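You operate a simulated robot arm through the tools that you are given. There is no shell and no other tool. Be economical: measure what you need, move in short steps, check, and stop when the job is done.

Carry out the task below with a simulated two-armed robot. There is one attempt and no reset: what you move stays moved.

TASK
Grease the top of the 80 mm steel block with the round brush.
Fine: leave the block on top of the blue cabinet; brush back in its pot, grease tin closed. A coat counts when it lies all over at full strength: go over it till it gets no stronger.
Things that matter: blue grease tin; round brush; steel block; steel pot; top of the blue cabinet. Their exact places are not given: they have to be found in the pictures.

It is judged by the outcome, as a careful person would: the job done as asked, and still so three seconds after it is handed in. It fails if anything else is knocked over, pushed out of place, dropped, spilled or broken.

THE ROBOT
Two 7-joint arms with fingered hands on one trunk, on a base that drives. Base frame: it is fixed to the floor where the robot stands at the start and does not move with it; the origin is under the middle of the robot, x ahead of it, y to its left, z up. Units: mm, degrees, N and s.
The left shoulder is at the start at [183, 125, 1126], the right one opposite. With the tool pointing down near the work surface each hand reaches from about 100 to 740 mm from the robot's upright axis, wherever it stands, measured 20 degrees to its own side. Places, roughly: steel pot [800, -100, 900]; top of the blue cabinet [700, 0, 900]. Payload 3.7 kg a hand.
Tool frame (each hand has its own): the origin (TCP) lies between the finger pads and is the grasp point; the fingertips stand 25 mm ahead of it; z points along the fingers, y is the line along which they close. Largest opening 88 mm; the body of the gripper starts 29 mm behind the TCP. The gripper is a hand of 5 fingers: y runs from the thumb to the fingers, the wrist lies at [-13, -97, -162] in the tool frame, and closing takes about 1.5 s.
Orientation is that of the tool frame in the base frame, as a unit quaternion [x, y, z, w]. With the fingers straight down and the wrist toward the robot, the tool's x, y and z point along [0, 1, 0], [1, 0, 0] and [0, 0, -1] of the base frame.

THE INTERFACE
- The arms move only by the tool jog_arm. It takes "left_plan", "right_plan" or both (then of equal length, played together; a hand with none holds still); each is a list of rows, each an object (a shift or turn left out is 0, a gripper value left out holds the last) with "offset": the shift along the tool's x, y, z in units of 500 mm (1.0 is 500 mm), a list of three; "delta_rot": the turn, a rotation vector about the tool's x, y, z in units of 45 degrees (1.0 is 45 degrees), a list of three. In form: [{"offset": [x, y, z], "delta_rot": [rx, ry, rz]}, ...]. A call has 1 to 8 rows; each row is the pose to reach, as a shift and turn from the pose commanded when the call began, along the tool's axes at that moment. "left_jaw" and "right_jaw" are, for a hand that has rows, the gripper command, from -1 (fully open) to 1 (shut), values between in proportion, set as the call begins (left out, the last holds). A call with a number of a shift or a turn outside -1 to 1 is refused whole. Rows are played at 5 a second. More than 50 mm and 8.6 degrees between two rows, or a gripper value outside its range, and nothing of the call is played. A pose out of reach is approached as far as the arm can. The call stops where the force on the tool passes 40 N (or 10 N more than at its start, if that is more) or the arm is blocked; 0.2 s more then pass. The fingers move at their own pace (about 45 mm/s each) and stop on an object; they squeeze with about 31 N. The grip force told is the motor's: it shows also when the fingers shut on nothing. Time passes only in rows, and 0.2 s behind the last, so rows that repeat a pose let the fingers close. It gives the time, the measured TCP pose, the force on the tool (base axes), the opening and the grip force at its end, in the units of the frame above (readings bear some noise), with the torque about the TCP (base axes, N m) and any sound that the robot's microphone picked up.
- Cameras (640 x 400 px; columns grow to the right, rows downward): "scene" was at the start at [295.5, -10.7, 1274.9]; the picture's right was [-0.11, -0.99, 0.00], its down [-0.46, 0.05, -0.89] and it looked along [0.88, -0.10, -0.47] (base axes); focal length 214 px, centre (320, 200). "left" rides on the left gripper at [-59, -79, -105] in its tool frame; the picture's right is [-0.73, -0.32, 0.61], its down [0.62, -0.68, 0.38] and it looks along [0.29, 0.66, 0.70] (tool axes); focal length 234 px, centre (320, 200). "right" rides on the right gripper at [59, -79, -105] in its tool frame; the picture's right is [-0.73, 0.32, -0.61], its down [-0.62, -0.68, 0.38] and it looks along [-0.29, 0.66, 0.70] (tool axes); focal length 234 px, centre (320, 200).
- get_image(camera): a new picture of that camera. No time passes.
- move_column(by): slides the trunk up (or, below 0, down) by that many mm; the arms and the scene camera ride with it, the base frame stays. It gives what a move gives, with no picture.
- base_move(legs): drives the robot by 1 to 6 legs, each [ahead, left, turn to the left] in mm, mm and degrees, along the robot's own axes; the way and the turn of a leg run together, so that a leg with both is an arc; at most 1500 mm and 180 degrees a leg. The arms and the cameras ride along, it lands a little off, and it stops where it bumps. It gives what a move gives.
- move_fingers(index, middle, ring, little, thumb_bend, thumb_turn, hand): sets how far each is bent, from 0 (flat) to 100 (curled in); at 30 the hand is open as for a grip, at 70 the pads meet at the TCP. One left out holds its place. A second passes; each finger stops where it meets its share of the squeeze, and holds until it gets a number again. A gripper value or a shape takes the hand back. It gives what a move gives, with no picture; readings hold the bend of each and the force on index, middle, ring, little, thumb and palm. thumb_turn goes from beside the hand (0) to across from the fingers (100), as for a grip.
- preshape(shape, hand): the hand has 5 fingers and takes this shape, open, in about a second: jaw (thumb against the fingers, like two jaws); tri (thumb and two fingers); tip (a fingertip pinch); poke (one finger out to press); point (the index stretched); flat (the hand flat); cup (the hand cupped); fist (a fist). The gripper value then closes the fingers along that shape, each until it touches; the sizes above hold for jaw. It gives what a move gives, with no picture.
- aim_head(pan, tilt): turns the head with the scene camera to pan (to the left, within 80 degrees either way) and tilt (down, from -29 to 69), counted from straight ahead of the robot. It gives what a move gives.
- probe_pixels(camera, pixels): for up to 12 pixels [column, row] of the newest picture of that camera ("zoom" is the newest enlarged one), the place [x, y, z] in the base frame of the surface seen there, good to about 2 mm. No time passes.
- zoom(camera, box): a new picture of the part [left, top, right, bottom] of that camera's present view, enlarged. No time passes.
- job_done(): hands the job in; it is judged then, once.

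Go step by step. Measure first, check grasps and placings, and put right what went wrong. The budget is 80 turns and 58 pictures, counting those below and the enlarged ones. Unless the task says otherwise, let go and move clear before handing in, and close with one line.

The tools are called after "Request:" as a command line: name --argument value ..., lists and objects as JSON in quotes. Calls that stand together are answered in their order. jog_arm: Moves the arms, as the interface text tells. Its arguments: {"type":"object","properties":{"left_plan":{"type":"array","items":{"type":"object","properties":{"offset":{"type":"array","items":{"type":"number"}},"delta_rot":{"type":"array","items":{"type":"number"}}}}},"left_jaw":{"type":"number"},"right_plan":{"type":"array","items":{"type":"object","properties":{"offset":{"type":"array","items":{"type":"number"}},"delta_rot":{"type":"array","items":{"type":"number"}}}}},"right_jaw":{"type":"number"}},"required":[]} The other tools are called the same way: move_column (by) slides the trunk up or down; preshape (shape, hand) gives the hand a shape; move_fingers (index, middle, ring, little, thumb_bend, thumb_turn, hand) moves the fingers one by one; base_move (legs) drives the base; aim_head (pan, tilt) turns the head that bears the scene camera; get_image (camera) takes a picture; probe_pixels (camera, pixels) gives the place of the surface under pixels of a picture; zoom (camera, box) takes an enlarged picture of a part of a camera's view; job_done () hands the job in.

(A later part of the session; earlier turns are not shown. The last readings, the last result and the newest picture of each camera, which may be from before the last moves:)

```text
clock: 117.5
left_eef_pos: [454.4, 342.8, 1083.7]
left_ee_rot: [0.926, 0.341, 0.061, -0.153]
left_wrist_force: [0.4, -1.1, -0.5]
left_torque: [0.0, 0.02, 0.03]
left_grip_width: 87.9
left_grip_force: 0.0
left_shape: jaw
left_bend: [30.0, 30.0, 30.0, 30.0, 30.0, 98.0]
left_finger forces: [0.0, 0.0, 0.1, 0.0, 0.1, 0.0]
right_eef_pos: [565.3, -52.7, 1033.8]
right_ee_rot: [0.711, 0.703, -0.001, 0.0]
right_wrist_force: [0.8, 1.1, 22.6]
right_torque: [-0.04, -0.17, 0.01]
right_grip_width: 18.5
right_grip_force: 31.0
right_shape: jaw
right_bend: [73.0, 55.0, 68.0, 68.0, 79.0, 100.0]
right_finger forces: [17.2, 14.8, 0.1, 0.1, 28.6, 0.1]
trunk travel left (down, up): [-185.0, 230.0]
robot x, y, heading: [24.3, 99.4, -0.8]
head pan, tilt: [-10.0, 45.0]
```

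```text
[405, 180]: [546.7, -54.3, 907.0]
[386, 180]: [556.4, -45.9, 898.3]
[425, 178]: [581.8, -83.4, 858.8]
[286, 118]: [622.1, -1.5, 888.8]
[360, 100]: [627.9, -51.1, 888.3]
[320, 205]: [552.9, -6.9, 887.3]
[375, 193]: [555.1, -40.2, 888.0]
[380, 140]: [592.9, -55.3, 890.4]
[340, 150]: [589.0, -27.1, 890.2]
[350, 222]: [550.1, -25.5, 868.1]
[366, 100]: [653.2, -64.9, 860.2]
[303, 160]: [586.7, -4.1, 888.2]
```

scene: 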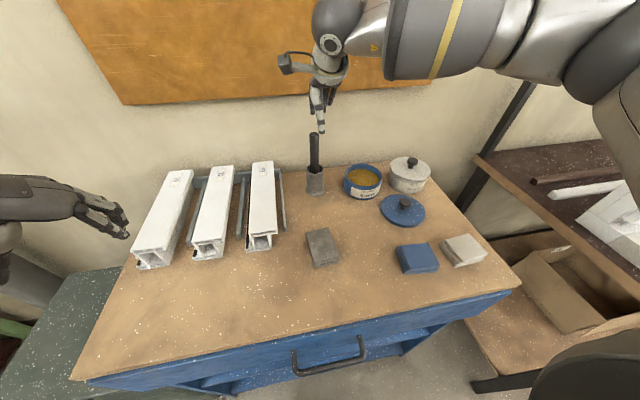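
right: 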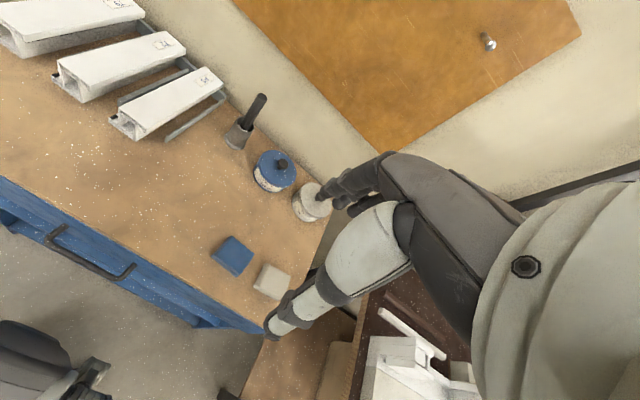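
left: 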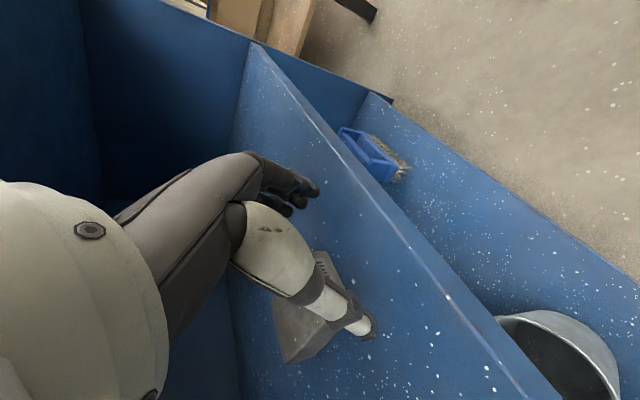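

Tip center is ≈(558,-52); block top runs y≈−57…−3 with a slight 4° skew. I'll ease another 1.5 mm and paint five lanes along x at light contact.

Request:
jog_arm --right_plan '[{"offset": [-0.0056, -0.008, -0.003]}, {"offset": [0.001, 0.066, -0.003]}, {"offset": [0.007, 0.14, -0.003]}, {"offset": [0.029, 0.14, -0.003]}, {"offset": [0.023, 0.066, -0.003]}, {"offset": [0.016, -0.008, -0.003]}, {"offset": [0.038, -0.008, -0.003]}, {"offset": [0.045, 0.066, -0.003]}]'

Request:
jog_arm --right_plan '[{"offset": [0.006, 0.074, 0]}, {"offset": [0.028, 0.074, 0]}, {"offset": [0.022, 0, 0]}, {"offset": [0.016, -0.074, 0]}, {"offset": [0.038, -0.074, 0]}, {"offset": [0.044, 0, 0]}, {"offset": [0.05, 0.074, 0]}, {"offset": [0.05, 0.12, -0.08]}]'

Request:
zoom --camera "scene" --box '[260, 180, 410, 280]'

```text
clock: 119.3
left_eef_pos: [456.3, 342.0, 1082.6]
left_ee_rot: [0.926, 0.34, 0.06, -0.153]
left_wrist_force: [0.6, 0.5, 0.4]
left_torque: [-0.01, 0.0, 0.0]
left_grip_width: 87.8
left_grip_force: 0.1
left_shape: jaw
left_bend: [30.0, 30.0, 30.0, 30.0, 30.0, 98.0]
left_finger forces: [0.0, 0.0, 0.0, 0.0, 0.1, 0.0]
right_eef_pos: [600.1, -32.4, 1033.8]
right_ee_rot: [0.711, 0.703, 0.0, -0.002]
right_wrist_force: [0.1, 0.0, 1.0]
right_torque: [0.02, 0.07, 0.01]
right_grip_width: 16.1
right_grip_force: 30.7
right_shape: jaw
right_bend: [73.0, 55.0, 71.0, 68.0, 80.0, 100.0]
right_finger forces: [15.1, 14.5, 2.4, 0.0, 24.9, 0.0]
trunk travel left (down, up): [-185.0, 230.0]
robot x, y, heading: [22.1, 96.9, -0.7]
head pan, tilt: [-10.0, 45.0]
```

```text
clock: 121.1
left_eef_pos: [454.3, 343.0, 1083.2]
left_ee_rot: [0.925, 0.341, 0.061, -0.154]
left_wrist_force: [-0.2, 0.1, 0.0]
left_torque: [0.05, 0.01, 0.04]
left_grip_width: 87.8
left_grip_force: 0.0
left_shape: jaw
left_bend: [30.0, 30.0, 30.0, 30.0, 30.0, 98.0]
left_finger forces: [0.1, 0.1, 0.0, 0.1, 0.0, 0.1]
right_eef_pos: [657.5, -7.6, 1076.8]
right_ee_rot: [0.711, 0.703, 0.001, 0.0]
right_wrist_force: [-1.1, 0.0, -0.7]
right_torque: [-0.07, 0.01, 0.01]
right_grip_width: 16.2
right_grip_force: 30.7
right_shape: jaw
right_bend: [73.0, 55.0, 71.0, 68.0, 80.0, 100.0]
right_finger forces: [15.0, 14.6, 2.5, 0.0, 23.6, 0.0]
trunk travel left (down, up): [-185.0, 230.0]
robot x, y, heading: [23.1, 100.4, -0.8]
head pan, tilt: [-10.0, 45.0]
```

```text
4.00 times, centred on (335, 230) of scene
```

zoom: 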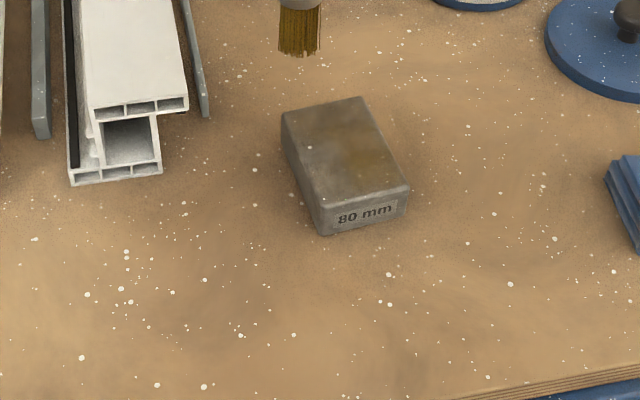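

A partial coat shows in the middle-right; contact became too light (1 N). I'll probe the tip's current position and repeat with firmer contact.

Request:
probe_pixels --camera "zoom" --pixels '[[300, 50], [300, 40], [283, 40], [317, 40], [300, 20], [300, 5], [352, 120], [400, 180], [325, 200]]'

```text
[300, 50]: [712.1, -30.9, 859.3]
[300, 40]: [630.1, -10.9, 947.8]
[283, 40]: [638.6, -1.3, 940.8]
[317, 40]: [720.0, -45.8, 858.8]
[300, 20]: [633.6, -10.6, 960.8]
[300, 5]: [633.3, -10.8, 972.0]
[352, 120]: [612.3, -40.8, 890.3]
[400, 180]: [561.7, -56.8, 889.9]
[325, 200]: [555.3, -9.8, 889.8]
```

The brush now leans more (tip ≈ TCP + (−15, −4, −137)) because strokes along x pivot it in the pinch. I'll stroke along y instead, starting at the far end; first find contact there.

Request:
jog_arm --right_plan '[{"offset": [-0.033, -0.033, 0.03]}, {"offset": [-0.033, -0.033, 0.08]}, {"offset": [-0.033, -0.033, 0.09]}, {"offset": [-0.033, -0.033, 0.092]}]'

```text
clock: 122.1
left_eef_pos: [454.5, 343.3, 1084.9]
left_ee_rot: [0.925, 0.341, 0.061, -0.155]
left_wrist_force: [-0.9, -0.7, 0.6]
left_torque: [-0.01, -0.01, -0.02]
left_grip_width: 88.0
left_grip_force: 0.0
left_shape: jaw
left_bend: [30.0, 30.0, 30.0, 30.0, 30.0, 98.0]
left_finger forces: [0.0, 0.0, 0.1, 0.1, 0.1, 0.0]
right_eef_pos: [643.8, -23.6, 1033.4]
right_ee_rot: [0.711, 0.704, 0.004, 0.002]
right_wrist_force: [1.6, 0.2, 16.7]
right_torque: [-0.05, -0.13, 0.02]
right_grip_width: 16.7
right_grip_force: 31.3
right_shape: jaw
right_bend: [73.0, 55.0, 71.0, 68.0, 80.0, 100.0]
right_finger forces: [15.9, 14.9, 2.6, 0.1, 26.8, 0.1]
trunk travel left (down, up): [-185.0, 230.0]
robot x, y, heading: [19.4, 99.9, -0.7]
head pan, tilt: [-10.0, 45.0]
```

Contact is 16.7 N at z≈1033. I'll ease 1 mm and paint y-strokes from the far end to the near end.

Request:
jog_arm --right_plan '[{"offset": [0.04, 0, -0.002]}, {"offset": [-0.04, 0, -0.002]}, {"offset": [-0.042, -0.02, -0.002]}, {"offset": [0.038, -0.02, -0.002]}, {"offset": [0.037, -0.04, -0.002]}, {"offset": [-0.043, -0.04, -0.002]}, {"offset": [-0.045, -0.06, -0.002]}, {"offset": [0.035, -0.06, -0.002]}]'

Request:
jog_arm --right_plan '[{"offset": [-0.002, -0.02, 0]}, {"offset": [-0.082, -0.02, 0]}, {"offset": [-0.083, -0.04, 0]}, {"offset": [-0.003, -0.04, 0]}, {"offset": [-0.005, -0.06, 0]}, {"offset": [-0.085, -0.06, 0]}, {"offset": [-0.086, -0.08, 0]}, {"offset": [-0.006, -0.08, 0]}]'

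Request:
jog_arm --right_plan '[{"offset": [0, 0.05, -0.08]}, {"offset": [-0.06, 0.12, -0.12]}, {"offset": [-0.12, 0.19, -0.14]}]'

Request:
zoom --camera "scene" --box '[260, 170, 410, 270]'

```text
clock: 123.9
left_eef_pos: [456.6, 342.2, 1081.3]
left_ee_rot: [0.926, 0.34, 0.059, -0.155]
left_wrist_force: [-0.4, -0.5, 0.2]
left_torque: [-0.04, 0.05, -0.02]
left_grip_width: 87.6
left_grip_force: 0.0
left_shape: jaw
left_bend: [30.0, 30.0, 30.0, 30.0, 30.0, 98.0]
left_finger forces: [0.0, 0.1, 0.0, 0.1, 0.0, 0.1]
right_eef_pos: [613.3, -6.1, 1030.5]
right_ee_rot: [0.712, 0.702, -0.002, -0.003]
right_wrist_force: [-0.4, 0.5, -0.7]
right_torque: [0.02, 0.03, 0.03]
right_grip_width: 14.2
right_grip_force: 30.8
right_shape: jaw
right_bend: [73.0, 56.0, 72.0, 68.0, 83.0, 99.0]
right_finger forces: [27.4, 11.4, 18.5, 0.0, 0.0, 0.0]
trunk travel left (down, up): [-185.0, 230.0]
robot x, y, heading: [20.2, 101.2, -0.5]
head pan, tilt: [-10.0, 45.0]
```

```text
clock: 125.7
left_eef_pos: [456.2, 342.5, 1081.9]
left_ee_rot: [0.926, 0.34, 0.059, -0.154]
left_wrist_force: [0.3, -0.4, -0.2]
left_torque: [0.01, -0.02, -0.05]
left_grip_width: 87.4
left_grip_force: 0.1
left_shape: jaw
left_bend: [30.0, 30.0, 30.0, 30.0, 30.0, 98.0]
left_finger forces: [0.0, 0.0, 0.0, 0.0, 0.1, 0.0]
right_eef_pos: [574.9, -6.6, 1030.6]
right_ee_rot: [0.712, 0.702, 0.0, -0.001]
right_wrist_force: [0.2, -0.1, -0.9]
right_torque: [0.01, 0.0, 0.02]
right_grip_width: 14.2
right_grip_force: 31.4
right_shape: jaw
right_bend: [73.0, 56.0, 71.0, 68.0, 83.0, 99.0]
right_finger forces: [26.9, 11.2, 17.7, 0.0, 0.0, 0.0]
trunk travel left (down, up): [-185.0, 230.0]
robot x, y, heading: [20.9, 101.9, -0.5]
head pan, tilt: [-10.0, 45.0]
```

```text
refused: row 2 steps farther than a row can; nothing moved
```

```text
4.00 times, centred on (335, 220) of scene
```

zoom: 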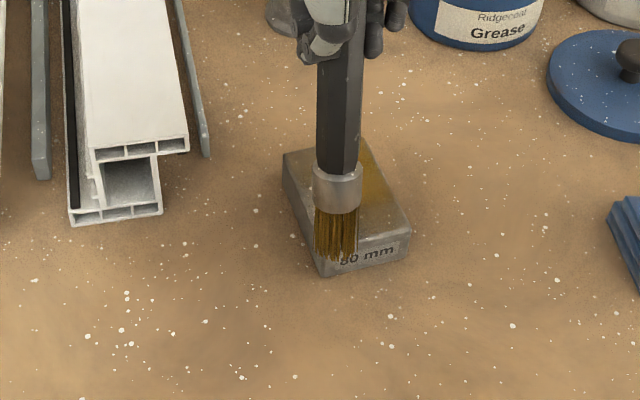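

The thumb slipped off (0 N) and the handle is now wedged between index, middle and ring; the coat is amber mainly on the right side. I'll lift gently and look closely at the grip before fixing it.

Request:
probe_pixels --camera "zoom" --pixels '[[338, 60], [338, 100], [338, 150], [337, 185], [337, 220], [337, 250], [320, 235], [355, 235], [325, 40], [370, 45], [375, 175], [295, 190]]'

Request:
jog_arm --right_plan '[{"offset": [0, 0.02, -0.04]}, {"offset": [0, 0.06, -0.08]}, {"offset": [-0.05, 0.1, -0.1]}]'

Request:
zoom --camera "scene" --box '[260, 130, 410, 255]'

```text
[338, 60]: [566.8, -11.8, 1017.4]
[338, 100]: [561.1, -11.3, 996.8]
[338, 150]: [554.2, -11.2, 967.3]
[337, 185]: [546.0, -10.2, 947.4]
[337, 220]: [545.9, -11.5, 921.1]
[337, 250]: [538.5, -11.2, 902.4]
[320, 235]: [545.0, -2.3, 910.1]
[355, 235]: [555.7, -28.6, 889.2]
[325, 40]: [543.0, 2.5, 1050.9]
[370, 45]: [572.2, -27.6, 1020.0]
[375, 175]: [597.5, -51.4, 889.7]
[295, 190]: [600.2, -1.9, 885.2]
```

```text
clock: 126.5
left_eef_pos: [454.7, 342.5, 1084.9]
left_ee_rot: [0.926, 0.341, 0.06, -0.155]
left_wrist_force: [-0.3, 1.0, 1.0]
left_torque: [0.03, 0.01, 0.01]
left_grip_width: 87.8
left_grip_force: 0.1
left_shape: jaw
left_bend: [30.0, 30.0, 30.0, 30.0, 30.0, 98.0]
left_finger forces: [0.0, 0.0, 0.2, 0.1, 0.0, 0.0]
right_eef_pos: [623.4, -34.6, 1081.7]
right_ee_rot: [0.711, 0.703, 0.0, -0.001]
right_wrist_force: [-0.4, -1.1, -0.5]
right_torque: [0.01, 0.01, -0.02]
right_grip_width: 14.0
right_grip_force: 30.8
right_shape: jaw
right_bend: [73.0, 56.0, 71.0, 68.0, 83.0, 99.0]
right_finger forces: [26.8, 11.0, 17.9, 0.0, 0.0, 0.0]
trunk travel left (down, up): [-185.0, 230.0]
robot x, y, heading: [19.1, 102.7, -0.7]
head pan, tilt: [-10.0, 45.0]
```

```text
3.20 times, centred on (335, 192) of scene
```

zoom: 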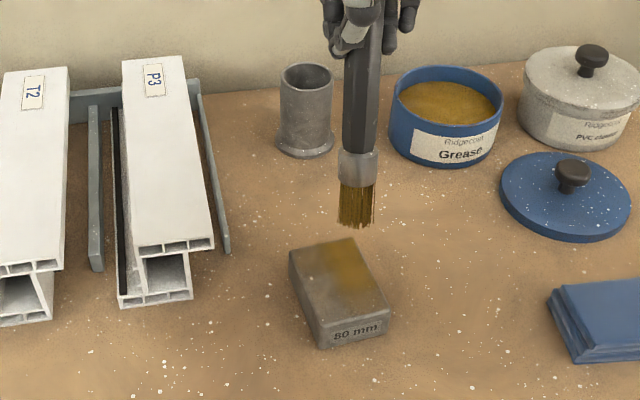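

The brush leans 13.7° (tip toward the robot) since the thumb, which sits ~4 mm to the index side of the TCP, slid off. I'll re-pot the brush and regrip with the thumb centered: first drive 40 mm ahead, tilt the hand to make the brush vertical, and go above the pot.

Request:
base_move --legs '[[40, 0, 0]]'

Request:
jog_arm --right_plan '[{"offset": [0, 0, -0.03], "delta_rot": [-0.06, 0, 0]}, {"offset": [-0.004, 0.06, -0.06], "delta_rot": [-0.12, 0, 0]}, {"offset": [-0.008, 0.12, -0.06], "delta_rot": [-0.18, 0, 0]}, {"offset": [-0.011, 0.18, -0.06], "delta_rot": [-0.24, 0, 0]}, {"offset": [-0.015, 0.24, -0.06], "delta_rot": [-0.304, 0, 0]}, {"offset": [-0.015, 0.26, -0.06], "delta_rot": [-0.304, 0, 0]}, {"offset": [-0.015, 0.26, -0.06], "delta_rot": [-0.304, 0, 0]}]'

Request:
zoom --camera "scene" --box '[250, 90, 400, 190]'

Request:
probe_pixels --camera "zoom" --pixels '[[320, 200], [320, 220], [320, 240], [320, 260], [320, 180], [320, 280], [320, 300], [320, 320], [300, 290], [340, 290], [310, 240], [330, 240]]'

```text
clock: 127.3
left_eef_pos: [495.2, 342.4, 1083.1]
left_ee_rot: [0.925, 0.341, 0.06, -0.154]
left_wrist_force: [-0.4, -0.3, 0.2]
left_torque: [0.01, -0.01, -0.01]
left_grip_width: 87.7
left_grip_force: 0.0
left_shape: jaw
left_bend: [30.0, 30.0, 30.0, 30.0, 30.0, 98.0]
left_finger forces: [0.1, 0.0, 0.0, 0.0, 0.1, 0.1]
right_eef_pos: [663.0, -32.9, 1081.8]
right_ee_rot: [0.71, 0.704, 0.0, -0.001]
right_wrist_force: [0.8, -0.2, -0.9]
right_torque: [0.02, 0.03, -0.02]
right_grip_width: 14.3
right_grip_force: 31.0
right_shape: jaw
right_bend: [73.0, 56.0, 71.0, 68.0, 83.0, 99.0]
right_finger forces: [26.9, 11.2, 17.9, 0.1, 0.0, 0.0]
trunk travel left (down, up): [-185.0, 230.0]
robot x, y, heading: [62.1, 99.7, -0.6]
head pan, tilt: [-10.0, 45.0]
```

```text
clock: 128.9
left_eef_pos: [494.4, 342.9, 1083.4]
left_ee_rot: [0.926, 0.341, 0.06, -0.153]
left_wrist_force: [0.3, -0.5, 0.5]
left_torque: [-0.02, 0.0, -0.01]
left_grip_width: 87.6
left_grip_force: 0.0
left_shape: jaw
left_bend: [30.0, 30.0, 30.0, 30.0, 30.0, 98.0]
left_finger forces: [0.1, 0.1, 0.0, 0.0, 0.2, 0.0]
right_eef_pos: [792.5, -42.1, 1112.5]
right_ee_rot: [0.706, 0.698, 0.084, 0.084]
right_wrist_force: [-1.1, -0.2, -0.6]
right_torque: [0.02, 0.03, 0.03]
right_grip_width: 13.9
right_grip_force: 30.8
right_shape: jaw
right_bend: [73.0, 56.0, 71.0, 68.0, 83.0, 99.0]
right_finger forces: [26.5, 10.9, 17.8, 0.1, 0.0, 0.0]
trunk travel left (down, up): [-185.0, 230.0]
robot x, y, heading: [60.5, 98.4, -0.7]
head pan, tilt: [-10.0, 45.0]
```

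```text
4.00 times, centred on (325, 140) of scene
```

zoom: 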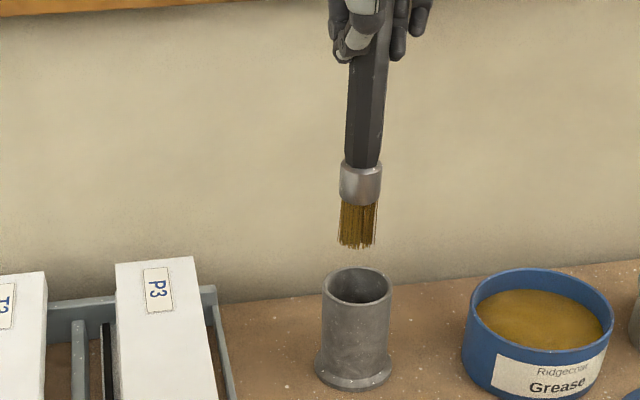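

```text
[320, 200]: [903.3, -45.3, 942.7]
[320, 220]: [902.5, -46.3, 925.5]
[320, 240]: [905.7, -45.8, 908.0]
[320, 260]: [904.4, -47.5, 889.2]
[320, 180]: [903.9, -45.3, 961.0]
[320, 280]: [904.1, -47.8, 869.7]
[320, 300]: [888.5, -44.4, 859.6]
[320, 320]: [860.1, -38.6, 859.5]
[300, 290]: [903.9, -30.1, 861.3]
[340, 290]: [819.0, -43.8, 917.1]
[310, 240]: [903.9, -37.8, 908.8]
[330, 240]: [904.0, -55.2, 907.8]
```

I'll probe the brush tip and pot rim properly.

Request:
probe_pixels --camera "zoom" --pixels '[[357, 238], [345, 232], [371, 232], [360, 190], [366, 120], [370, 70], [357, 304], [326, 286], [389, 286], [357, 268], [357, 320], [345, 185]]'

```text
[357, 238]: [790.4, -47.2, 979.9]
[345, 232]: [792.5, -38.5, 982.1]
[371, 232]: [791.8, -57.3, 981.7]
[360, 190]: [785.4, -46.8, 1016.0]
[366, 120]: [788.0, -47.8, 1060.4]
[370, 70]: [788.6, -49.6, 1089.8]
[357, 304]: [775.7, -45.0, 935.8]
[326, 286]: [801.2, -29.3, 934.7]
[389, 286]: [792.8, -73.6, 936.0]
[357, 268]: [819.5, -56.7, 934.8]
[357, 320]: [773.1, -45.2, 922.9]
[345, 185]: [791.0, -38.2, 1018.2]
```

Brush is vertical at (800,-48), pot center ≈(798.5,-51), rim z 936. I'll shift 3 mm, lower it into the pot almost to its seat, release, rise and straighten the hand.

Request:
jog_arm --right_plan '[{"offset": [-0.006, -0.003, -0.001]}, {"offset": [-0.006, -0.017, 0.06]}, {"offset": [-0.006, -0.032, 0.12]}, {"offset": [-0.006, -0.045, 0.17]}, {"offset": [-0.006, -0.0535, 0.207]}, {"offset": [-0.006, -0.0535, 0.207]}]'

Request:
jog_arm --right_plan '[{"offset": [0, 0, 0]}, {"offset": [0, 0, 0]}, {"offset": [0, 0, 0]}, {"offset": [0, 0, 0]}, {"offset": [0, 0, 0]}, {"offset": [0, 0, 0]}, {"offset": [0, 0, 0]}, {"offset": [0, 0, 0]}]' --right_jaw -1

Request:
jog_arm --right_plan '[{"offset": [0, 0.019, -0.078]}, {"offset": [0, 0.038, -0.155]}, {"offset": [-0.005, 0.045, -0.155], "delta_rot": [0.1, 0, 0]}, {"offset": [-0.01, 0.05, -0.153], "delta_rot": [0.2, 0, 0]}, {"offset": [-0.015, 0.053, -0.152], "delta_rot": [0.304, 0, 0]}, {"offset": [-0.015, 0.053, -0.152], "delta_rot": [0.304, 0, 0]}]'

Request:
zoom --camera "scene" --box '[250, 90, 400, 190]'

Request:
probe_pixels --camera "zoom" --pixels '[[358, 150], [360, 170], [360, 200], [360, 230], [350, 200], [370, 200], [345, 200], [375, 200], [365, 140], [360, 260], [360, 185]]'

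```text
clock: 130.3
left_eef_pos: [494.0, 342.0, 1084.2]
left_ee_rot: [0.925, 0.341, 0.06, -0.155]
left_wrist_force: [0.5, -1.4, 0.2]
left_torque: [-0.01, -0.01, -0.01]
left_grip_width: 87.5
left_grip_force: 0.1
left_shape: jaw
left_bend: [30.0, 30.0, 30.0, 30.0, 30.0, 98.0]
left_finger forces: [0.0, 0.0, 0.1, 0.1, 0.1, 0.1]
right_eef_pos: [791.7, -44.7, 1005.6]
right_ee_rot: [0.706, 0.698, 0.085, 0.085]
right_wrist_force: [-0.1, -0.1, 4.3]
right_torque: [-0.04, -0.07, 0.03]
right_grip_width: 14.2
right_grip_force: 30.4
right_shape: jaw
right_bend: [73.0, 57.0, 72.0, 68.0, 83.0, 99.0]
right_finger forces: [26.7, 10.7, 19.1, 0.0, 0.1, 0.1]
trunk travel left (down, up): [-185.0, 230.0]
robot x, y, heading: [59.8, 99.8, -0.7]
head pan, tilt: [-10.0, 45.0]
```

```text
clock: 132.2
left_eef_pos: [493.4, 342.4, 1083.9]
left_ee_rot: [0.925, 0.342, 0.059, -0.155]
left_wrist_force: [0.1, 0.3, -0.5]
left_torque: [0.02, 0.0, 0.0]
left_grip_width: 87.6
left_grip_force: 0.0
left_shape: jaw
left_bend: [30.0, 30.0, 30.0, 30.0, 30.0, 98.0]
left_finger forces: [0.0, 0.1, 0.0, 0.0, 0.0, 0.0]
right_eef_pos: [791.4, -44.4, 1005.3]
right_ee_rot: [0.706, 0.698, 0.084, 0.084]
right_wrist_force: [1.1, -0.6, 0.2]
right_torque: [0.02, 0.01, 0.01]
right_grip_width: 87.8
right_grip_force: 0.0
right_shape: jaw
right_bend: [30.0, 30.0, 30.0, 30.0, 30.0, 98.0]
right_finger forces: [0.1, 0.1, 0.0, 0.0, 0.0, 0.0]
trunk travel left (down, up): [-185.0, 230.0]
robot x, y, heading: [60.3, 99.1, -0.7]
head pan, tilt: [-10.0, 45.0]
```

```text
clock: 133.6
left_eef_pos: [493.5, 342.6, 1084.2]
left_ee_rot: [0.926, 0.341, 0.061, -0.153]
left_wrist_force: [-0.5, -0.1, -0.2]
left_torque: [0.0, 0.04, 0.02]
left_grip_width: 87.7
left_grip_force: 0.1
left_shape: jaw
left_bend: [30.0, 30.0, 30.0, 30.0, 30.0, 98.0]
left_finger forces: [0.0, 0.0, 0.0, 0.0, 0.0, 0.1]
right_eef_pos: [797.3, -53.3, 1084.9]
right_ee_rot: [0.71, 0.704, 0.0, -0.002]
right_wrist_force: [0.1, -0.8, -0.1]
right_torque: [0.01, 0.0, 0.02]
right_grip_width: 87.7
right_grip_force: 0.0
right_shape: jaw
right_bend: [30.0, 30.0, 30.0, 30.0, 30.0, 98.0]
right_finger forces: [0.0, 0.0, 0.0, 0.0, 0.0, 0.0]
trunk travel left (down, up): [-185.0, 230.0]
robot x, y, heading: [60.0, 101.1, -0.8]
head pan, tilt: [-10.0, 45.0]
```

```text
4.00 times, centred on (325, 140) of scene
```

zoom: 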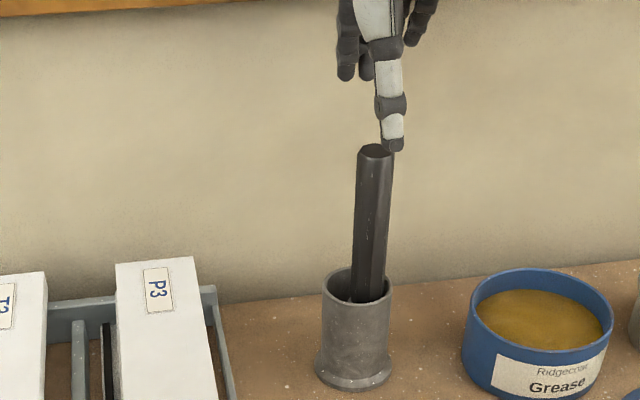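

```text
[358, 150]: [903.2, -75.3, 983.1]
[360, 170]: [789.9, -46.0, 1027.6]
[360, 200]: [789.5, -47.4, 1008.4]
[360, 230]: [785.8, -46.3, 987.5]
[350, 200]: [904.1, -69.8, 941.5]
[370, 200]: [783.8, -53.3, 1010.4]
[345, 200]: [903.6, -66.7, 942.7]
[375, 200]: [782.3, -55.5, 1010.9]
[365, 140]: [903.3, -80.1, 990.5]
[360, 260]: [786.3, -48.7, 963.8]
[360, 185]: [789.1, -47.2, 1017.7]
```

The brush stands in the pot; handle axis at z 1010 is ≈(795,-54.5) while the thumb sits 4 mm to the +y side of the TCP. I'll grip with TCP at y≈−57.5, lift, and go over the tin.

Request:
jog_arm --right_plan '[{"offset": [-0.008, -0.004, 0.04]}, {"offset": [-0.008, -0.004, 0.1]}, {"offset": [-0.008, -0.004, 0.144]}, {"offset": [-0.008, -0.004, 0.144]}]'

Request:
jog_arm --right_plan '[{"offset": [0, 0, 0]}, {"offset": [0, 0, 0]}, {"offset": [0, 0, 0]}, {"offset": [0, 0, 0]}, {"offset": [0, 0, 0]}, {"offset": [0, 0, 0]}, {"offset": [0, 0, 0]}, {"offset": [0, 0, 0]}]' --right_jaw 1

Request:
jog_arm --right_plan '[{"offset": [0, 0, -0.06]}, {"offset": [0, 0, -0.13]}, {"offset": [0, 0, -0.2]}, {"offset": [0, 0, -0.23]}, {"offset": [-0.088, -0.008, -0.23]}, {"offset": [-0.176, -0.016, -0.23]}, {"offset": [-0.263, -0.024, -0.23]}, {"offset": [-0.263, -0.024, -0.23]}]'

```text
clock: 134.6
left_eef_pos: [493.8, 343.0, 1083.3]
left_ee_rot: [0.925, 0.342, 0.06, -0.153]
left_wrist_force: [0.3, 0.2, -0.2]
left_torque: [-0.03, 0.0, 0.0]
left_grip_width: 87.7
left_grip_force: 0.0
left_shape: jaw
left_bend: [30.0, 30.0, 30.0, 30.0, 30.0, 98.0]
left_finger forces: [0.0, 0.0, 0.0, 0.0, 0.0, 0.1]
right_eef_pos: [795.4, -56.1, 1012.5]
right_ee_rot: [0.711, 0.703, 0.001, -0.001]
right_wrist_force: [0.2, 1.1, -0.3]
right_torque: [0.0, 0.04, -0.03]
right_grip_width: 87.5
right_grip_force: 0.0
right_shape: jaw
right_bend: [30.0, 30.0, 30.0, 30.0, 30.0, 98.0]
right_finger forces: [0.0, 0.0, 0.1, 0.1, 0.0, 0.1]
trunk travel left (down, up): [-185.0, 230.0]
robot x, y, heading: [67.8, 101.0, -0.5]
head pan, tilt: [-10.0, 45.0]
```

```text
clock: 136.3
left_eef_pos: [493.9, 342.5, 1082.5]
left_ee_rot: [0.925, 0.341, 0.06, -0.154]
left_wrist_force: [0.9, 0.2, -0.2]
left_torque: [0.03, 0.02, 0.04]
left_grip_width: 87.7
left_grip_force: 0.0
left_shape: jaw
left_bend: [30.0, 30.0, 30.0, 30.0, 30.0, 98.0]
left_finger forces: [0.0, 0.0, 0.0, 0.1, 0.0, 0.0]
right_eef_pos: [796.2, -56.0, 1011.8]
right_ee_rot: [0.711, 0.703, 0.001, 0.0]
right_wrist_force: [0.7, 0.4, 0.4]
right_torque: [-0.01, -0.02, 0.01]
right_grip_width: 16.1
right_grip_force: 30.6
right_shape: jaw
right_bend: [73.0, 60.0, 68.0, 67.0, 75.0, 100.0]
right_finger forces: [16.9, 10.2, 0.0, 0.0, 26.5, 0.0]
trunk travel left (down, up): [-185.0, 230.0]
robot x, y, heading: [56.4, 104.3, -0.5]
head pan, tilt: [-10.0, 45.0]
```

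```text
clock: 138.2
left_eef_pos: [495.6, 343.1, 1083.9]
left_ee_rot: [0.925, 0.341, 0.06, -0.155]
left_wrist_force: [0.5, 0.2, -0.3]
left_torque: [-0.03, 0.01, -0.03]
left_grip_width: 87.5
left_grip_force: 0.1
left_shape: jaw
left_bend: [30.0, 30.0, 30.0, 30.0, 30.0, 98.0]
left_finger forces: [0.1, 0.0, 0.0, 0.1, 0.0, 0.1]
right_eef_pos: [785.0, -186.6, 1127.8]
right_ee_rot: [0.711, 0.703, 0.0, 0.0]
right_wrist_force: [0.0, 0.4, -0.4]
right_torque: [0.0, -0.01, 0.01]
right_grip_width: 15.9
right_grip_force: 31.1
right_shape: jaw
right_bend: [73.0, 60.0, 68.0, 67.0, 76.0, 100.0]
right_finger forces: [17.2, 10.6, 0.0, 0.0, 26.4, 0.0]
trunk travel left (down, up): [-185.0, 230.0]
robot x, y, heading: [60.2, 100.8, -0.5]
head pan, tilt: [-10.0, 45.0]
```

Grip is firm again (index 17, middle 10, thumb 26 N). I'll dip gently (command z 1041), swirl, lift, and go to the far lane above the block down to about contact height.

Request:
jog_arm --right_plan '[{"offset": [0, 0, 0.08]}, {"offset": [0, 0, 0.15]}, {"offset": [0, 0, 0.174]}, {"offset": [0.02, 0, 0.174]}, {"offset": [-0.02, 0, 0.174]}, {"offset": [0, 0.02, 0.174]}, {"offset": [0, 0, 0.1]}, {"offset": [0, 0, 0.03]}]'

Request:
jog_arm --right_plan '[{"offset": [0.062, -0.063, 0]}, {"offset": [0.125, -0.126, 0]}, {"offset": [0.187, -0.19, 0]}, {"offset": [0.25, -0.253, 0]}, {"offset": [0.312, -0.314, 0]}, {"offset": [0.312, -0.314, 0.07]}, {"offset": [0.312, -0.314, 0.13]}, {"offset": [0.312, -0.314, 0.148]}]'

Request:
zoom --camera "scene" --box '[260, 130, 410, 255]'

Request:
probe_pixels --camera "zoom" --pixels '[[320, 210], [325, 225], [330, 225], [335, 225], [340, 225], [345, 225], [330, 210], [340, 210], [330, 190], [340, 190], [335, 150], [340, 120]]'

```text
clock: 139.9
left_eef_pos: [493.4, 343.5, 1084.1]
left_ee_rot: [0.926, 0.341, 0.06, -0.153]
left_wrist_force: [-0.7, -0.5, -0.5]
left_torque: [0.02, 0.02, -0.01]
left_grip_width: 87.6
left_grip_force: 0.1
left_shape: jaw
left_bend: [30.0, 30.0, 30.0, 30.0, 30.0, 98.0]
left_finger forces: [0.0, 0.0, 0.0, 0.0, 0.0, 0.0]
right_eef_pos: [783.4, -186.7, 1115.2]
right_ee_rot: [0.711, 0.704, 0.0, -0.002]
right_wrist_force: [0.3, 0.4, -0.9]
right_torque: [0.0, -0.02, 0.01]
right_grip_width: 16.3
right_grip_force: 30.7
right_shape: jaw
right_bend: [73.0, 60.0, 68.0, 67.0, 76.0, 100.0]
right_finger forces: [17.3, 10.9, 0.1, 0.1, 26.5, 0.1]
trunk travel left (down, up): [-185.0, 230.0]
robot x, y, heading: [59.4, 102.0, -0.8]
head pan, tilt: [-10.0, 45.0]
```

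```text
clock: 141.8
left_eef_pos: [494.8, 341.8, 1083.8]
left_ee_rot: [0.925, 0.341, 0.06, -0.155]
left_wrist_force: [0.4, 0.2, 0.2]
left_torque: [0.02, -0.03, 0.02]
left_grip_width: 87.7
left_grip_force: 0.1
left_shape: jaw
left_bend: [30.0, 30.0, 30.0, 30.0, 30.0, 98.0]
left_finger forces: [0.1, 0.0, 0.0, 0.0, 0.0, 0.0]
right_eef_pos: [627.4, -29.1, 1040.3]
right_ee_rot: [0.711, 0.704, 0.0, -0.001]
right_wrist_force: [0.7, 0.1, -0.3]
right_torque: [0.0, 0.0, 0.01]
right_grip_width: 16.3
right_grip_force: 31.3
right_shape: jaw
right_bend: [73.0, 60.0, 68.0, 67.0, 76.0, 100.0]
right_finger forces: [17.6, 11.2, 0.0, 0.0, 26.5, 0.0]
trunk travel left (down, up): [-185.0, 230.0]
robot x, y, heading: [56.8, 100.0, -0.7]
head pan, tilt: [-10.0, 45.0]
```

```text
3.20 times, centred on (335, 192) of scene
```

zoom: 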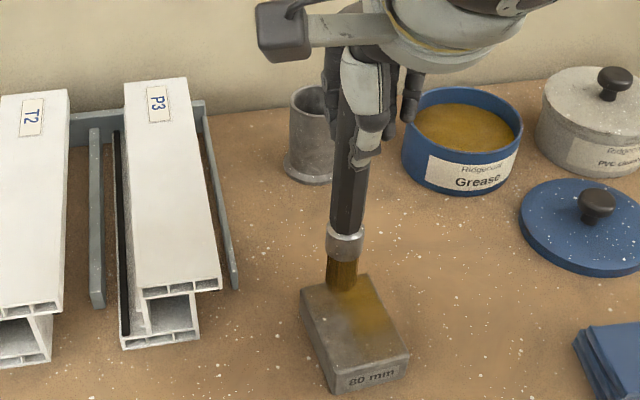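

```text
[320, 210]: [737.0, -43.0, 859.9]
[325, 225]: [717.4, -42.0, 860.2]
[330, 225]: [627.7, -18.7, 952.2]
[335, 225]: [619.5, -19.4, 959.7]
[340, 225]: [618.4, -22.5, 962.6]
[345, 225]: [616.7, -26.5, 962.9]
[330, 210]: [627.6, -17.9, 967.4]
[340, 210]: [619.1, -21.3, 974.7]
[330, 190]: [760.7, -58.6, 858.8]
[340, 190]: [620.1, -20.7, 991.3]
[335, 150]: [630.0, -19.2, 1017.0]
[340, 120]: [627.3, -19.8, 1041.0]
```

The loaded brush is over the far-left part of the block, just above it (no force yet). I'll lower ~3 mm to light contact and paint y-lanes from far to near, then x-lanes over everything at slightly more pressure, and look.

Request:
jog_arm --right_plan '[{"offset": [0.04, 0.004, 0.006]}, {"offset": [-0.044, 0.004, 0.006]}, {"offset": [-0.046, -0.016, 0.006]}, {"offset": [0.038, -0.016, 0.006]}, {"offset": [0.036, -0.036, 0.006]}, {"offset": [-0.048, -0.036, 0.006]}, {"offset": [-0.05, -0.056, 0.006]}, {"offset": [0.034, -0.056, 0.006]}]'

Request:
jog_arm --right_plan '[{"offset": [-0.002, -0.02, 0]}, {"offset": [-0.086, -0.02, 0]}, {"offset": [-0.088, -0.04, 0]}, {"offset": [-0.004, -0.04, 0]}, {"offset": [-0.006, -0.06, 0]}, {"offset": [-0.09, -0.06, 0]}, {"offset": [-0.092, -0.08, 0]}, {"offset": [-0.008, -0.08, 0]}]'

Request:
jog_arm --right_plan '[{"offset": [0, 0, -0.03]}, {"offset": [0, 0, -0.06]}]'

Request:
zoom --camera "scene" --box '[260, 130, 410, 255]'

Request:
probe_pixels --camera "zoom" --pixels '[[310, 300], [320, 300], [330, 300], [310, 320], [320, 320], [330, 320], [340, 320], [310, 280], [325, 280], [340, 280], [325, 250], [330, 220]]'

```text
clock: 143.6
left_eef_pos: [495.1, 343.3, 1081.6]
left_ee_rot: [0.925, 0.341, 0.061, -0.154]
left_wrist_force: [0.8, 0.3, 0.9]
left_torque: [0.0, -0.02, 0.02]
left_grip_width: 87.8
left_grip_force: 0.0
left_shape: jaw
left_bend: [30.0, 30.0, 30.0, 30.0, 30.0, 98.0]
left_finger forces: [0.0, 0.0, 0.1, 0.1, 0.0, 0.0]
right_eef_pos: [600.2, -12.2, 1035.8]
right_ee_rot: [0.711, 0.703, 0.001, 0.0]
right_wrist_force: [0.7, -0.7, 7.1]
right_torque: [-0.09, -0.01, 0.04]
right_grip_width: 16.7
right_grip_force: 31.2
right_shape: jaw
right_bend: [73.0, 60.0, 68.0, 67.0, 76.0, 100.0]
right_finger forces: [17.7, 12.9, 0.0, 0.0, 28.1, 0.0]
trunk travel left (down, up): [-185.0, 230.0]
robot x, y, heading: [59.0, 100.4, -0.4]
head pan, tilt: [-10.0, 45.0]
```

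```text
clock: 145.3
left_eef_pos: [494.8, 341.8, 1082.4]
left_ee_rot: [0.925, 0.341, 0.059, -0.154]
left_wrist_force: [0.2, -0.7, 0.7]
left_torque: [0.01, 0.0, -0.01]
left_grip_width: 87.4
left_grip_force: 0.0
left_shape: jaw
left_bend: [30.0, 30.0, 30.0, 30.0, 30.0, 98.0]
left_finger forces: [0.1, 0.0, 0.1, 0.1, 0.0, 0.0]
right_eef_pos: [559.0, -13.1, 1035.4]
right_ee_rot: [0.711, 0.703, -0.002, 0.0]
right_wrist_force: [0.1, 0.3, 1.1]
right_torque: [0.0, -0.01, 0.03]
right_grip_width: 16.1
right_grip_force: 30.9
right_shape: jaw
right_bend: [73.0, 59.0, 68.0, 67.0, 77.0, 100.0]
right_finger forces: [18.5, 11.5, 0.0, 0.1, 26.6, 0.0]
trunk travel left (down, up): [-185.0, 230.0]
robot x, y, heading: [59.2, 97.1, -0.7]
head pan, tilt: [-10.0, 45.0]
```

```text
clock: 145.9
left_eef_pos: [494.6, 342.7, 1083.0]
left_ee_rot: [0.925, 0.341, 0.06, -0.155]
left_wrist_force: [-0.4, 0.1, 0.0]
left_torque: [0.0, -0.01, -0.03]
left_grip_width: 87.8
left_grip_force: 0.1
left_shape: jaw
left_bend: [30.0, 30.0, 30.0, 30.0, 30.0, 98.0]
left_finger forces: [0.1, 0.0, 0.0, 0.0, 0.1, 0.0]
right_eef_pos: [558.3, -15.5, 1065.7]
right_ee_rot: [0.71, 0.704, -0.001, -0.002]
right_wrist_force: [-0.1, 0.0, -0.9]
right_torque: [0.0, 0.02, 0.02]
right_grip_width: 16.3
right_grip_force: 30.9
right_shape: jaw
right_bend: [73.0, 59.0, 68.0, 67.0, 77.0, 100.0]
right_finger forces: [18.3, 11.7, 0.1, 0.1, 26.4, 0.0]
trunk travel left (down, up): [-185.0, 230.0]
robot x, y, heading: [62.1, 101.8, -0.7]
head pan, tilt: [-10.0, 45.0]
```

```text
3.20 times, centred on (335, 192) of scene
```

zoom: 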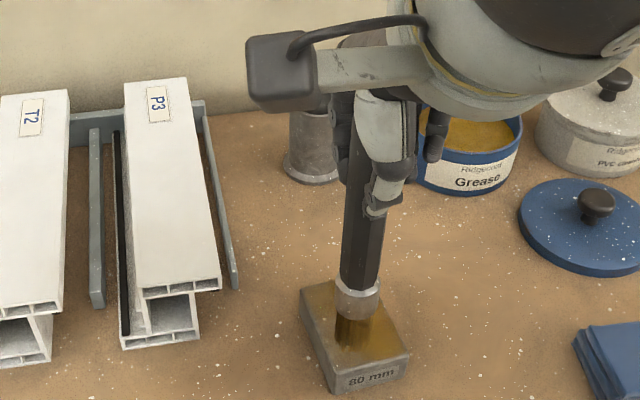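

```text
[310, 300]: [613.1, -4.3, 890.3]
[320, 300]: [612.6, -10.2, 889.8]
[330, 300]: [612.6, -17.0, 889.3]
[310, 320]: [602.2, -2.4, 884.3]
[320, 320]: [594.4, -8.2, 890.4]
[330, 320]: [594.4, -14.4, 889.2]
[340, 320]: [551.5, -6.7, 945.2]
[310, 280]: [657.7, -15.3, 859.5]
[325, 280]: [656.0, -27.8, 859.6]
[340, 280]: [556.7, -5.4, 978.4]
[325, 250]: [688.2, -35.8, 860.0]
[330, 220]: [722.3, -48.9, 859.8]
```

The coat has spread over most of the top, and the grip is steady with the brush nearly straight. I'll re-dip and do a second full pass with slightly wider lanes plus long edge strokes.

Request:
jog_arm --right_plan '[{"offset": [0, 0, -0.1]}, {"offset": [-0.048, 0.065, -0.1]}, {"offset": [-0.096, 0.13, -0.1]}, {"offset": [-0.144, 0.195, -0.1]}, {"offset": [-0.193, 0.26, -0.1]}, {"offset": [-0.241, 0.326, -0.1]}, {"offset": [-0.289, 0.391, -0.1]}, {"offset": [-0.337, 0.456, -0.1]}]'

Request:
jog_arm --right_plan '[{"offset": [0, 0, 0.08]}, {"offset": [0, 0, 0.14]}, {"offset": [0, 0, 0.152]}, {"offset": [0.02, 0, 0.152]}, {"offset": [-0.02, 0, 0.152]}, {"offset": [0, 0.02, 0.152]}, {"offset": [0, 0, 0.08]}, {"offset": [0, 0, 0]}]'

Request:
jog_arm --right_plan '[{"offset": [0.062, -0.063, 0]}, {"offset": [0.124, -0.126, 0]}, {"offset": [0.187, -0.189, 0]}, {"offset": [0.249, -0.252, 0]}, {"offset": [0.311, -0.315, 0]}, {"offset": [0.311, -0.315, 0.07]}, {"offset": [0.311, -0.315, 0.13]}, {"offset": [0.311, -0.315, 0.15]}]'

Request:
jog_arm --right_plan '[{"offset": [0.054, 0.004, 0.009]}, {"offset": [-0.038, 0.004, 0.009]}, {"offset": [-0.04, -0.016, 0.009]}, {"offset": [0.052, -0.016, 0.009]}, {"offset": [0.05, -0.036, 0.009]}, {"offset": [-0.042, -0.036, 0.009]}, {"offset": [-0.044, -0.056, 0.009]}, {"offset": [0.048, -0.056, 0.009]}]'

Request:
jog_arm --right_plan '[{"offset": [-0.002, -0.02, 0]}, {"offset": [-0.094, -0.02, 0]}, {"offset": [-0.096, -0.04, 0]}, {"offset": [-0.004, -0.04, 0]}, {"offset": [-0.006, -0.06, 0]}, {"offset": [-0.098, -0.06, 0]}, {"offset": [-0.1, -0.08, 0]}, {"offset": [-0.008, -0.08, 0]}]'

Request:
jog_arm --right_plan '[{"offset": [0.006, 0.072, 0]}, {"offset": [0.012, 0.14, 0]}, {"offset": [-0.034, 0.14, 0]}, {"offset": [-0.04, 0.07, 0]}, {"offset": [-0.046, 0, 0]}, {"offset": [-0.092, 0, 0]}, {"offset": [-0.086, 0.07, 0]}, {"offset": [-0.08, 0.14, 0]}]'

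Request:
jog_arm --right_plan '[{"offset": [-0.02, 0.04, -0.07]}, {"offset": [-0.06, 0.1, -0.14]}]'

Request:
zoom --camera "scene" --box '[290, 120, 410, 255]'

```text
clock: 147.8
left_eef_pos: [494.5, 343.3, 1083.4]
left_ee_rot: [0.925, 0.342, 0.06, -0.154]
left_wrist_force: [-0.2, -0.2, -0.1]
left_torque: [0.01, 0.03, 0.0]
left_grip_width: 87.7
left_grip_force: 0.1
left_shape: jaw
left_bend: [30.0, 30.0, 30.0, 30.0, 30.0, 98.0]
left_finger forces: [0.1, 0.1, 0.1, 0.0, 0.0, 0.1]
right_eef_pos: [788.9, -188.4, 1115.1]
right_ee_rot: [0.711, 0.704, 0.0, -0.001]
right_wrist_force: [-0.4, 0.1, -0.5]
right_torque: [0.0, 0.03, 0.02]
right_grip_width: 15.9
right_grip_force: 31.2
right_shape: jaw
right_bend: [73.0, 59.0, 68.0, 67.0, 77.0, 100.0]
right_finger forces: [18.4, 11.8, 0.1, 0.1, 26.3, 0.0]
trunk travel left (down, up): [-185.0, 230.0]
robot x, y, heading: [58.9, 98.8, -0.4]
head pan, tilt: [-10.0, 45.0]
```

```text
clock: 149.6
left_eef_pos: [493.8, 343.2, 1084.2]
left_ee_rot: [0.925, 0.341, 0.06, -0.154]
left_wrist_force: [1.1, -0.1, 0.3]
left_torque: [0.01, 0.01, 0.02]
left_grip_width: 87.5
left_grip_force: 0.0
left_shape: jaw
left_bend: [30.0, 30.0, 30.0, 30.0, 30.0, 98.0]
left_finger forces: [0.0, 0.0, 0.0, 0.0, 0.1, 0.0]
right_eef_pos: [786.4, -186.2, 1116.6]
right_ee_rot: [0.71, 0.704, -0.002, -0.001]
right_wrist_force: [0.7, 0.6, -0.2]
right_torque: [0.03, 0.03, 0.0]
right_grip_width: 16.4
right_grip_force: 31.0
right_shape: jaw
right_bend: [73.0, 59.0, 68.0, 67.0, 77.0, 100.0]
right_finger forces: [18.4, 12.3, 0.0, 0.1, 26.6, 0.1]
trunk travel left (down, up): [-185.0, 230.0]
robot x, y, heading: [60.7, 98.1, -0.6]
head pan, tilt: [-10.0, 45.0]
```

```text
clock: 151.3
left_eef_pos: [494.4, 342.7, 1083.9]
left_ee_rot: [0.925, 0.341, 0.061, -0.155]
left_wrist_force: [-0.5, -0.3, 0.5]
left_torque: [0.01, -0.02, 0.02]
left_grip_width: 87.7
left_grip_force: 0.0
left_shape: jaw
left_bend: [30.0, 30.0, 30.0, 30.0, 30.0, 98.0]
left_finger forces: [0.0, 0.0, 0.0, 0.0, 0.0, 0.0]
right_eef_pos: [631.0, -30.8, 1041.1]
right_ee_rot: [0.711, 0.703, 0.0, -0.001]
right_wrist_force: [0.2, 0.7, -0.4]
right_torque: [-0.01, -0.03, 0.02]
right_grip_width: 16.4
right_grip_force: 30.4
right_shape: jaw
right_bend: [73.0, 59.0, 68.0, 67.0, 77.0, 100.0]
right_finger forces: [18.3, 12.6, 0.0, 0.0, 26.4, 0.0]
trunk travel left (down, up): [-185.0, 230.0]
robot x, y, heading: [60.3, 99.9, -0.6]
head pan, tilt: [-10.0, 45.0]
```

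```text
clock: 153.2
left_eef_pos: [493.9, 344.0, 1082.3]
left_ee_rot: [0.925, 0.342, 0.059, -0.155]
left_wrist_force: [0.8, 0.6, 0.1]
left_torque: [-0.04, 0.01, -0.02]
left_grip_width: 88.0
left_grip_force: 0.1
left_shape: jaw
left_bend: [30.0, 30.0, 30.0, 30.0, 30.0, 98.0]
left_finger forces: [0.0, 0.1, 0.0, 0.0, 0.0, 0.0]
right_eef_pos: [603.7, -5.2, 1034.7]
right_ee_rot: [0.71, 0.704, 0.0, -0.002]
right_wrist_force: [-0.5, 0.5, 1.5]
right_torque: [0.01, 0.04, 0.01]
right_grip_width: 16.3
right_grip_force: 31.3
right_shape: jaw
right_bend: [73.0, 59.0, 68.0, 67.0, 77.0, 100.0]
right_finger forces: [18.6, 12.5, 0.1, 0.0, 26.7, 0.0]
trunk travel left (down, up): [-185.0, 230.0]
robot x, y, heading: [62.7, 98.0, -0.7]
head pan, tilt: [-10.0, 45.0]
```

```text
clock: 154.9
left_eef_pos: [495.3, 342.9, 1083.4]
left_ee_rot: [0.925, 0.342, 0.059, -0.154]
left_wrist_force: [0.0, 0.0, -0.1]
left_torque: [0.01, 0.0, -0.02]
left_grip_width: 87.8
left_grip_force: 0.0
left_shape: jaw
left_bend: [30.0, 30.0, 30.0, 30.0, 30.0, 98.0]
left_finger forces: [0.0, 0.1, 0.0, 0.0, 0.0, 0.0]
right_eef_pos: [564.2, -7.6, 1038.3]
right_ee_rot: [0.711, 0.703, -0.001, -0.001]
right_wrist_force: [-0.3, 0.3, -0.3]
right_torque: [-0.02, 0.01, -0.01]
right_grip_width: 16.2
right_grip_force: 30.7
right_shape: jaw
right_bend: [73.0, 59.0, 68.0, 67.0, 77.0, 100.0]
right_finger forces: [18.3, 12.6, 0.1, 0.0, 26.0, 0.0]
trunk travel left (down, up): [-185.0, 230.0]
robot x, y, heading: [59.9, 99.3, -0.8]
head pan, tilt: [-10.0, 45.0]
```

```text
clock: 156.8
left_eef_pos: [494.1, 341.7, 1082.9]
left_ee_rot: [0.925, 0.342, 0.059, -0.155]
left_wrist_force: [-0.5, -0.1, -1.0]
left_torque: [0.01, -0.04, 0.0]
left_grip_width: 87.8
left_grip_force: 0.0
left_shape: jaw
left_bend: [30.0, 30.0, 30.0, 30.0, 30.0, 98.0]
left_finger forces: [0.0, 0.0, 0.0, 0.1, 0.0, 0.0]
right_eef_pos: [631.6, -50.1, 1035.3]
right_ee_rot: [0.71, 0.704, 0.0, -0.001]
right_wrist_force: [0.2, -0.5, -0.7]
right_torque: [0.03, -0.01, -0.01]
right_grip_width: 16.5
right_grip_force: 30.9
right_shape: jaw
right_bend: [73.0, 59.0, 68.0, 67.0, 77.0, 100.0]
right_finger forces: [18.3, 12.5, 0.0, 0.0, 26.1, 0.0]
trunk travel left (down, up): [-185.0, 230.0]
robot x, y, heading: [60.4, 100.7, -0.7]
head pan, tilt: [-10.0, 45.0]
```

```text
refused: row 2 steps farther than a row can; nothing moved
```

```text
2.96 times, centred on (350, 188) of scene
```

zoom: 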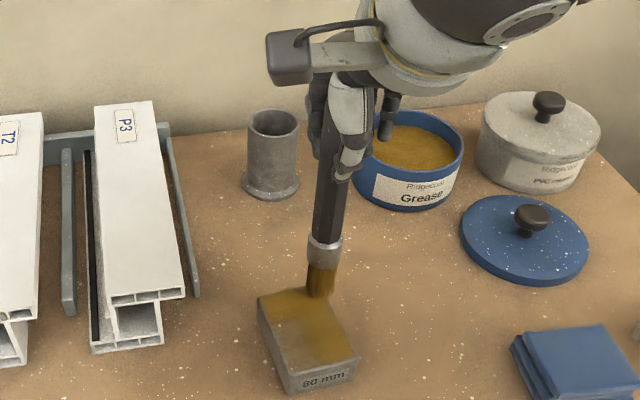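

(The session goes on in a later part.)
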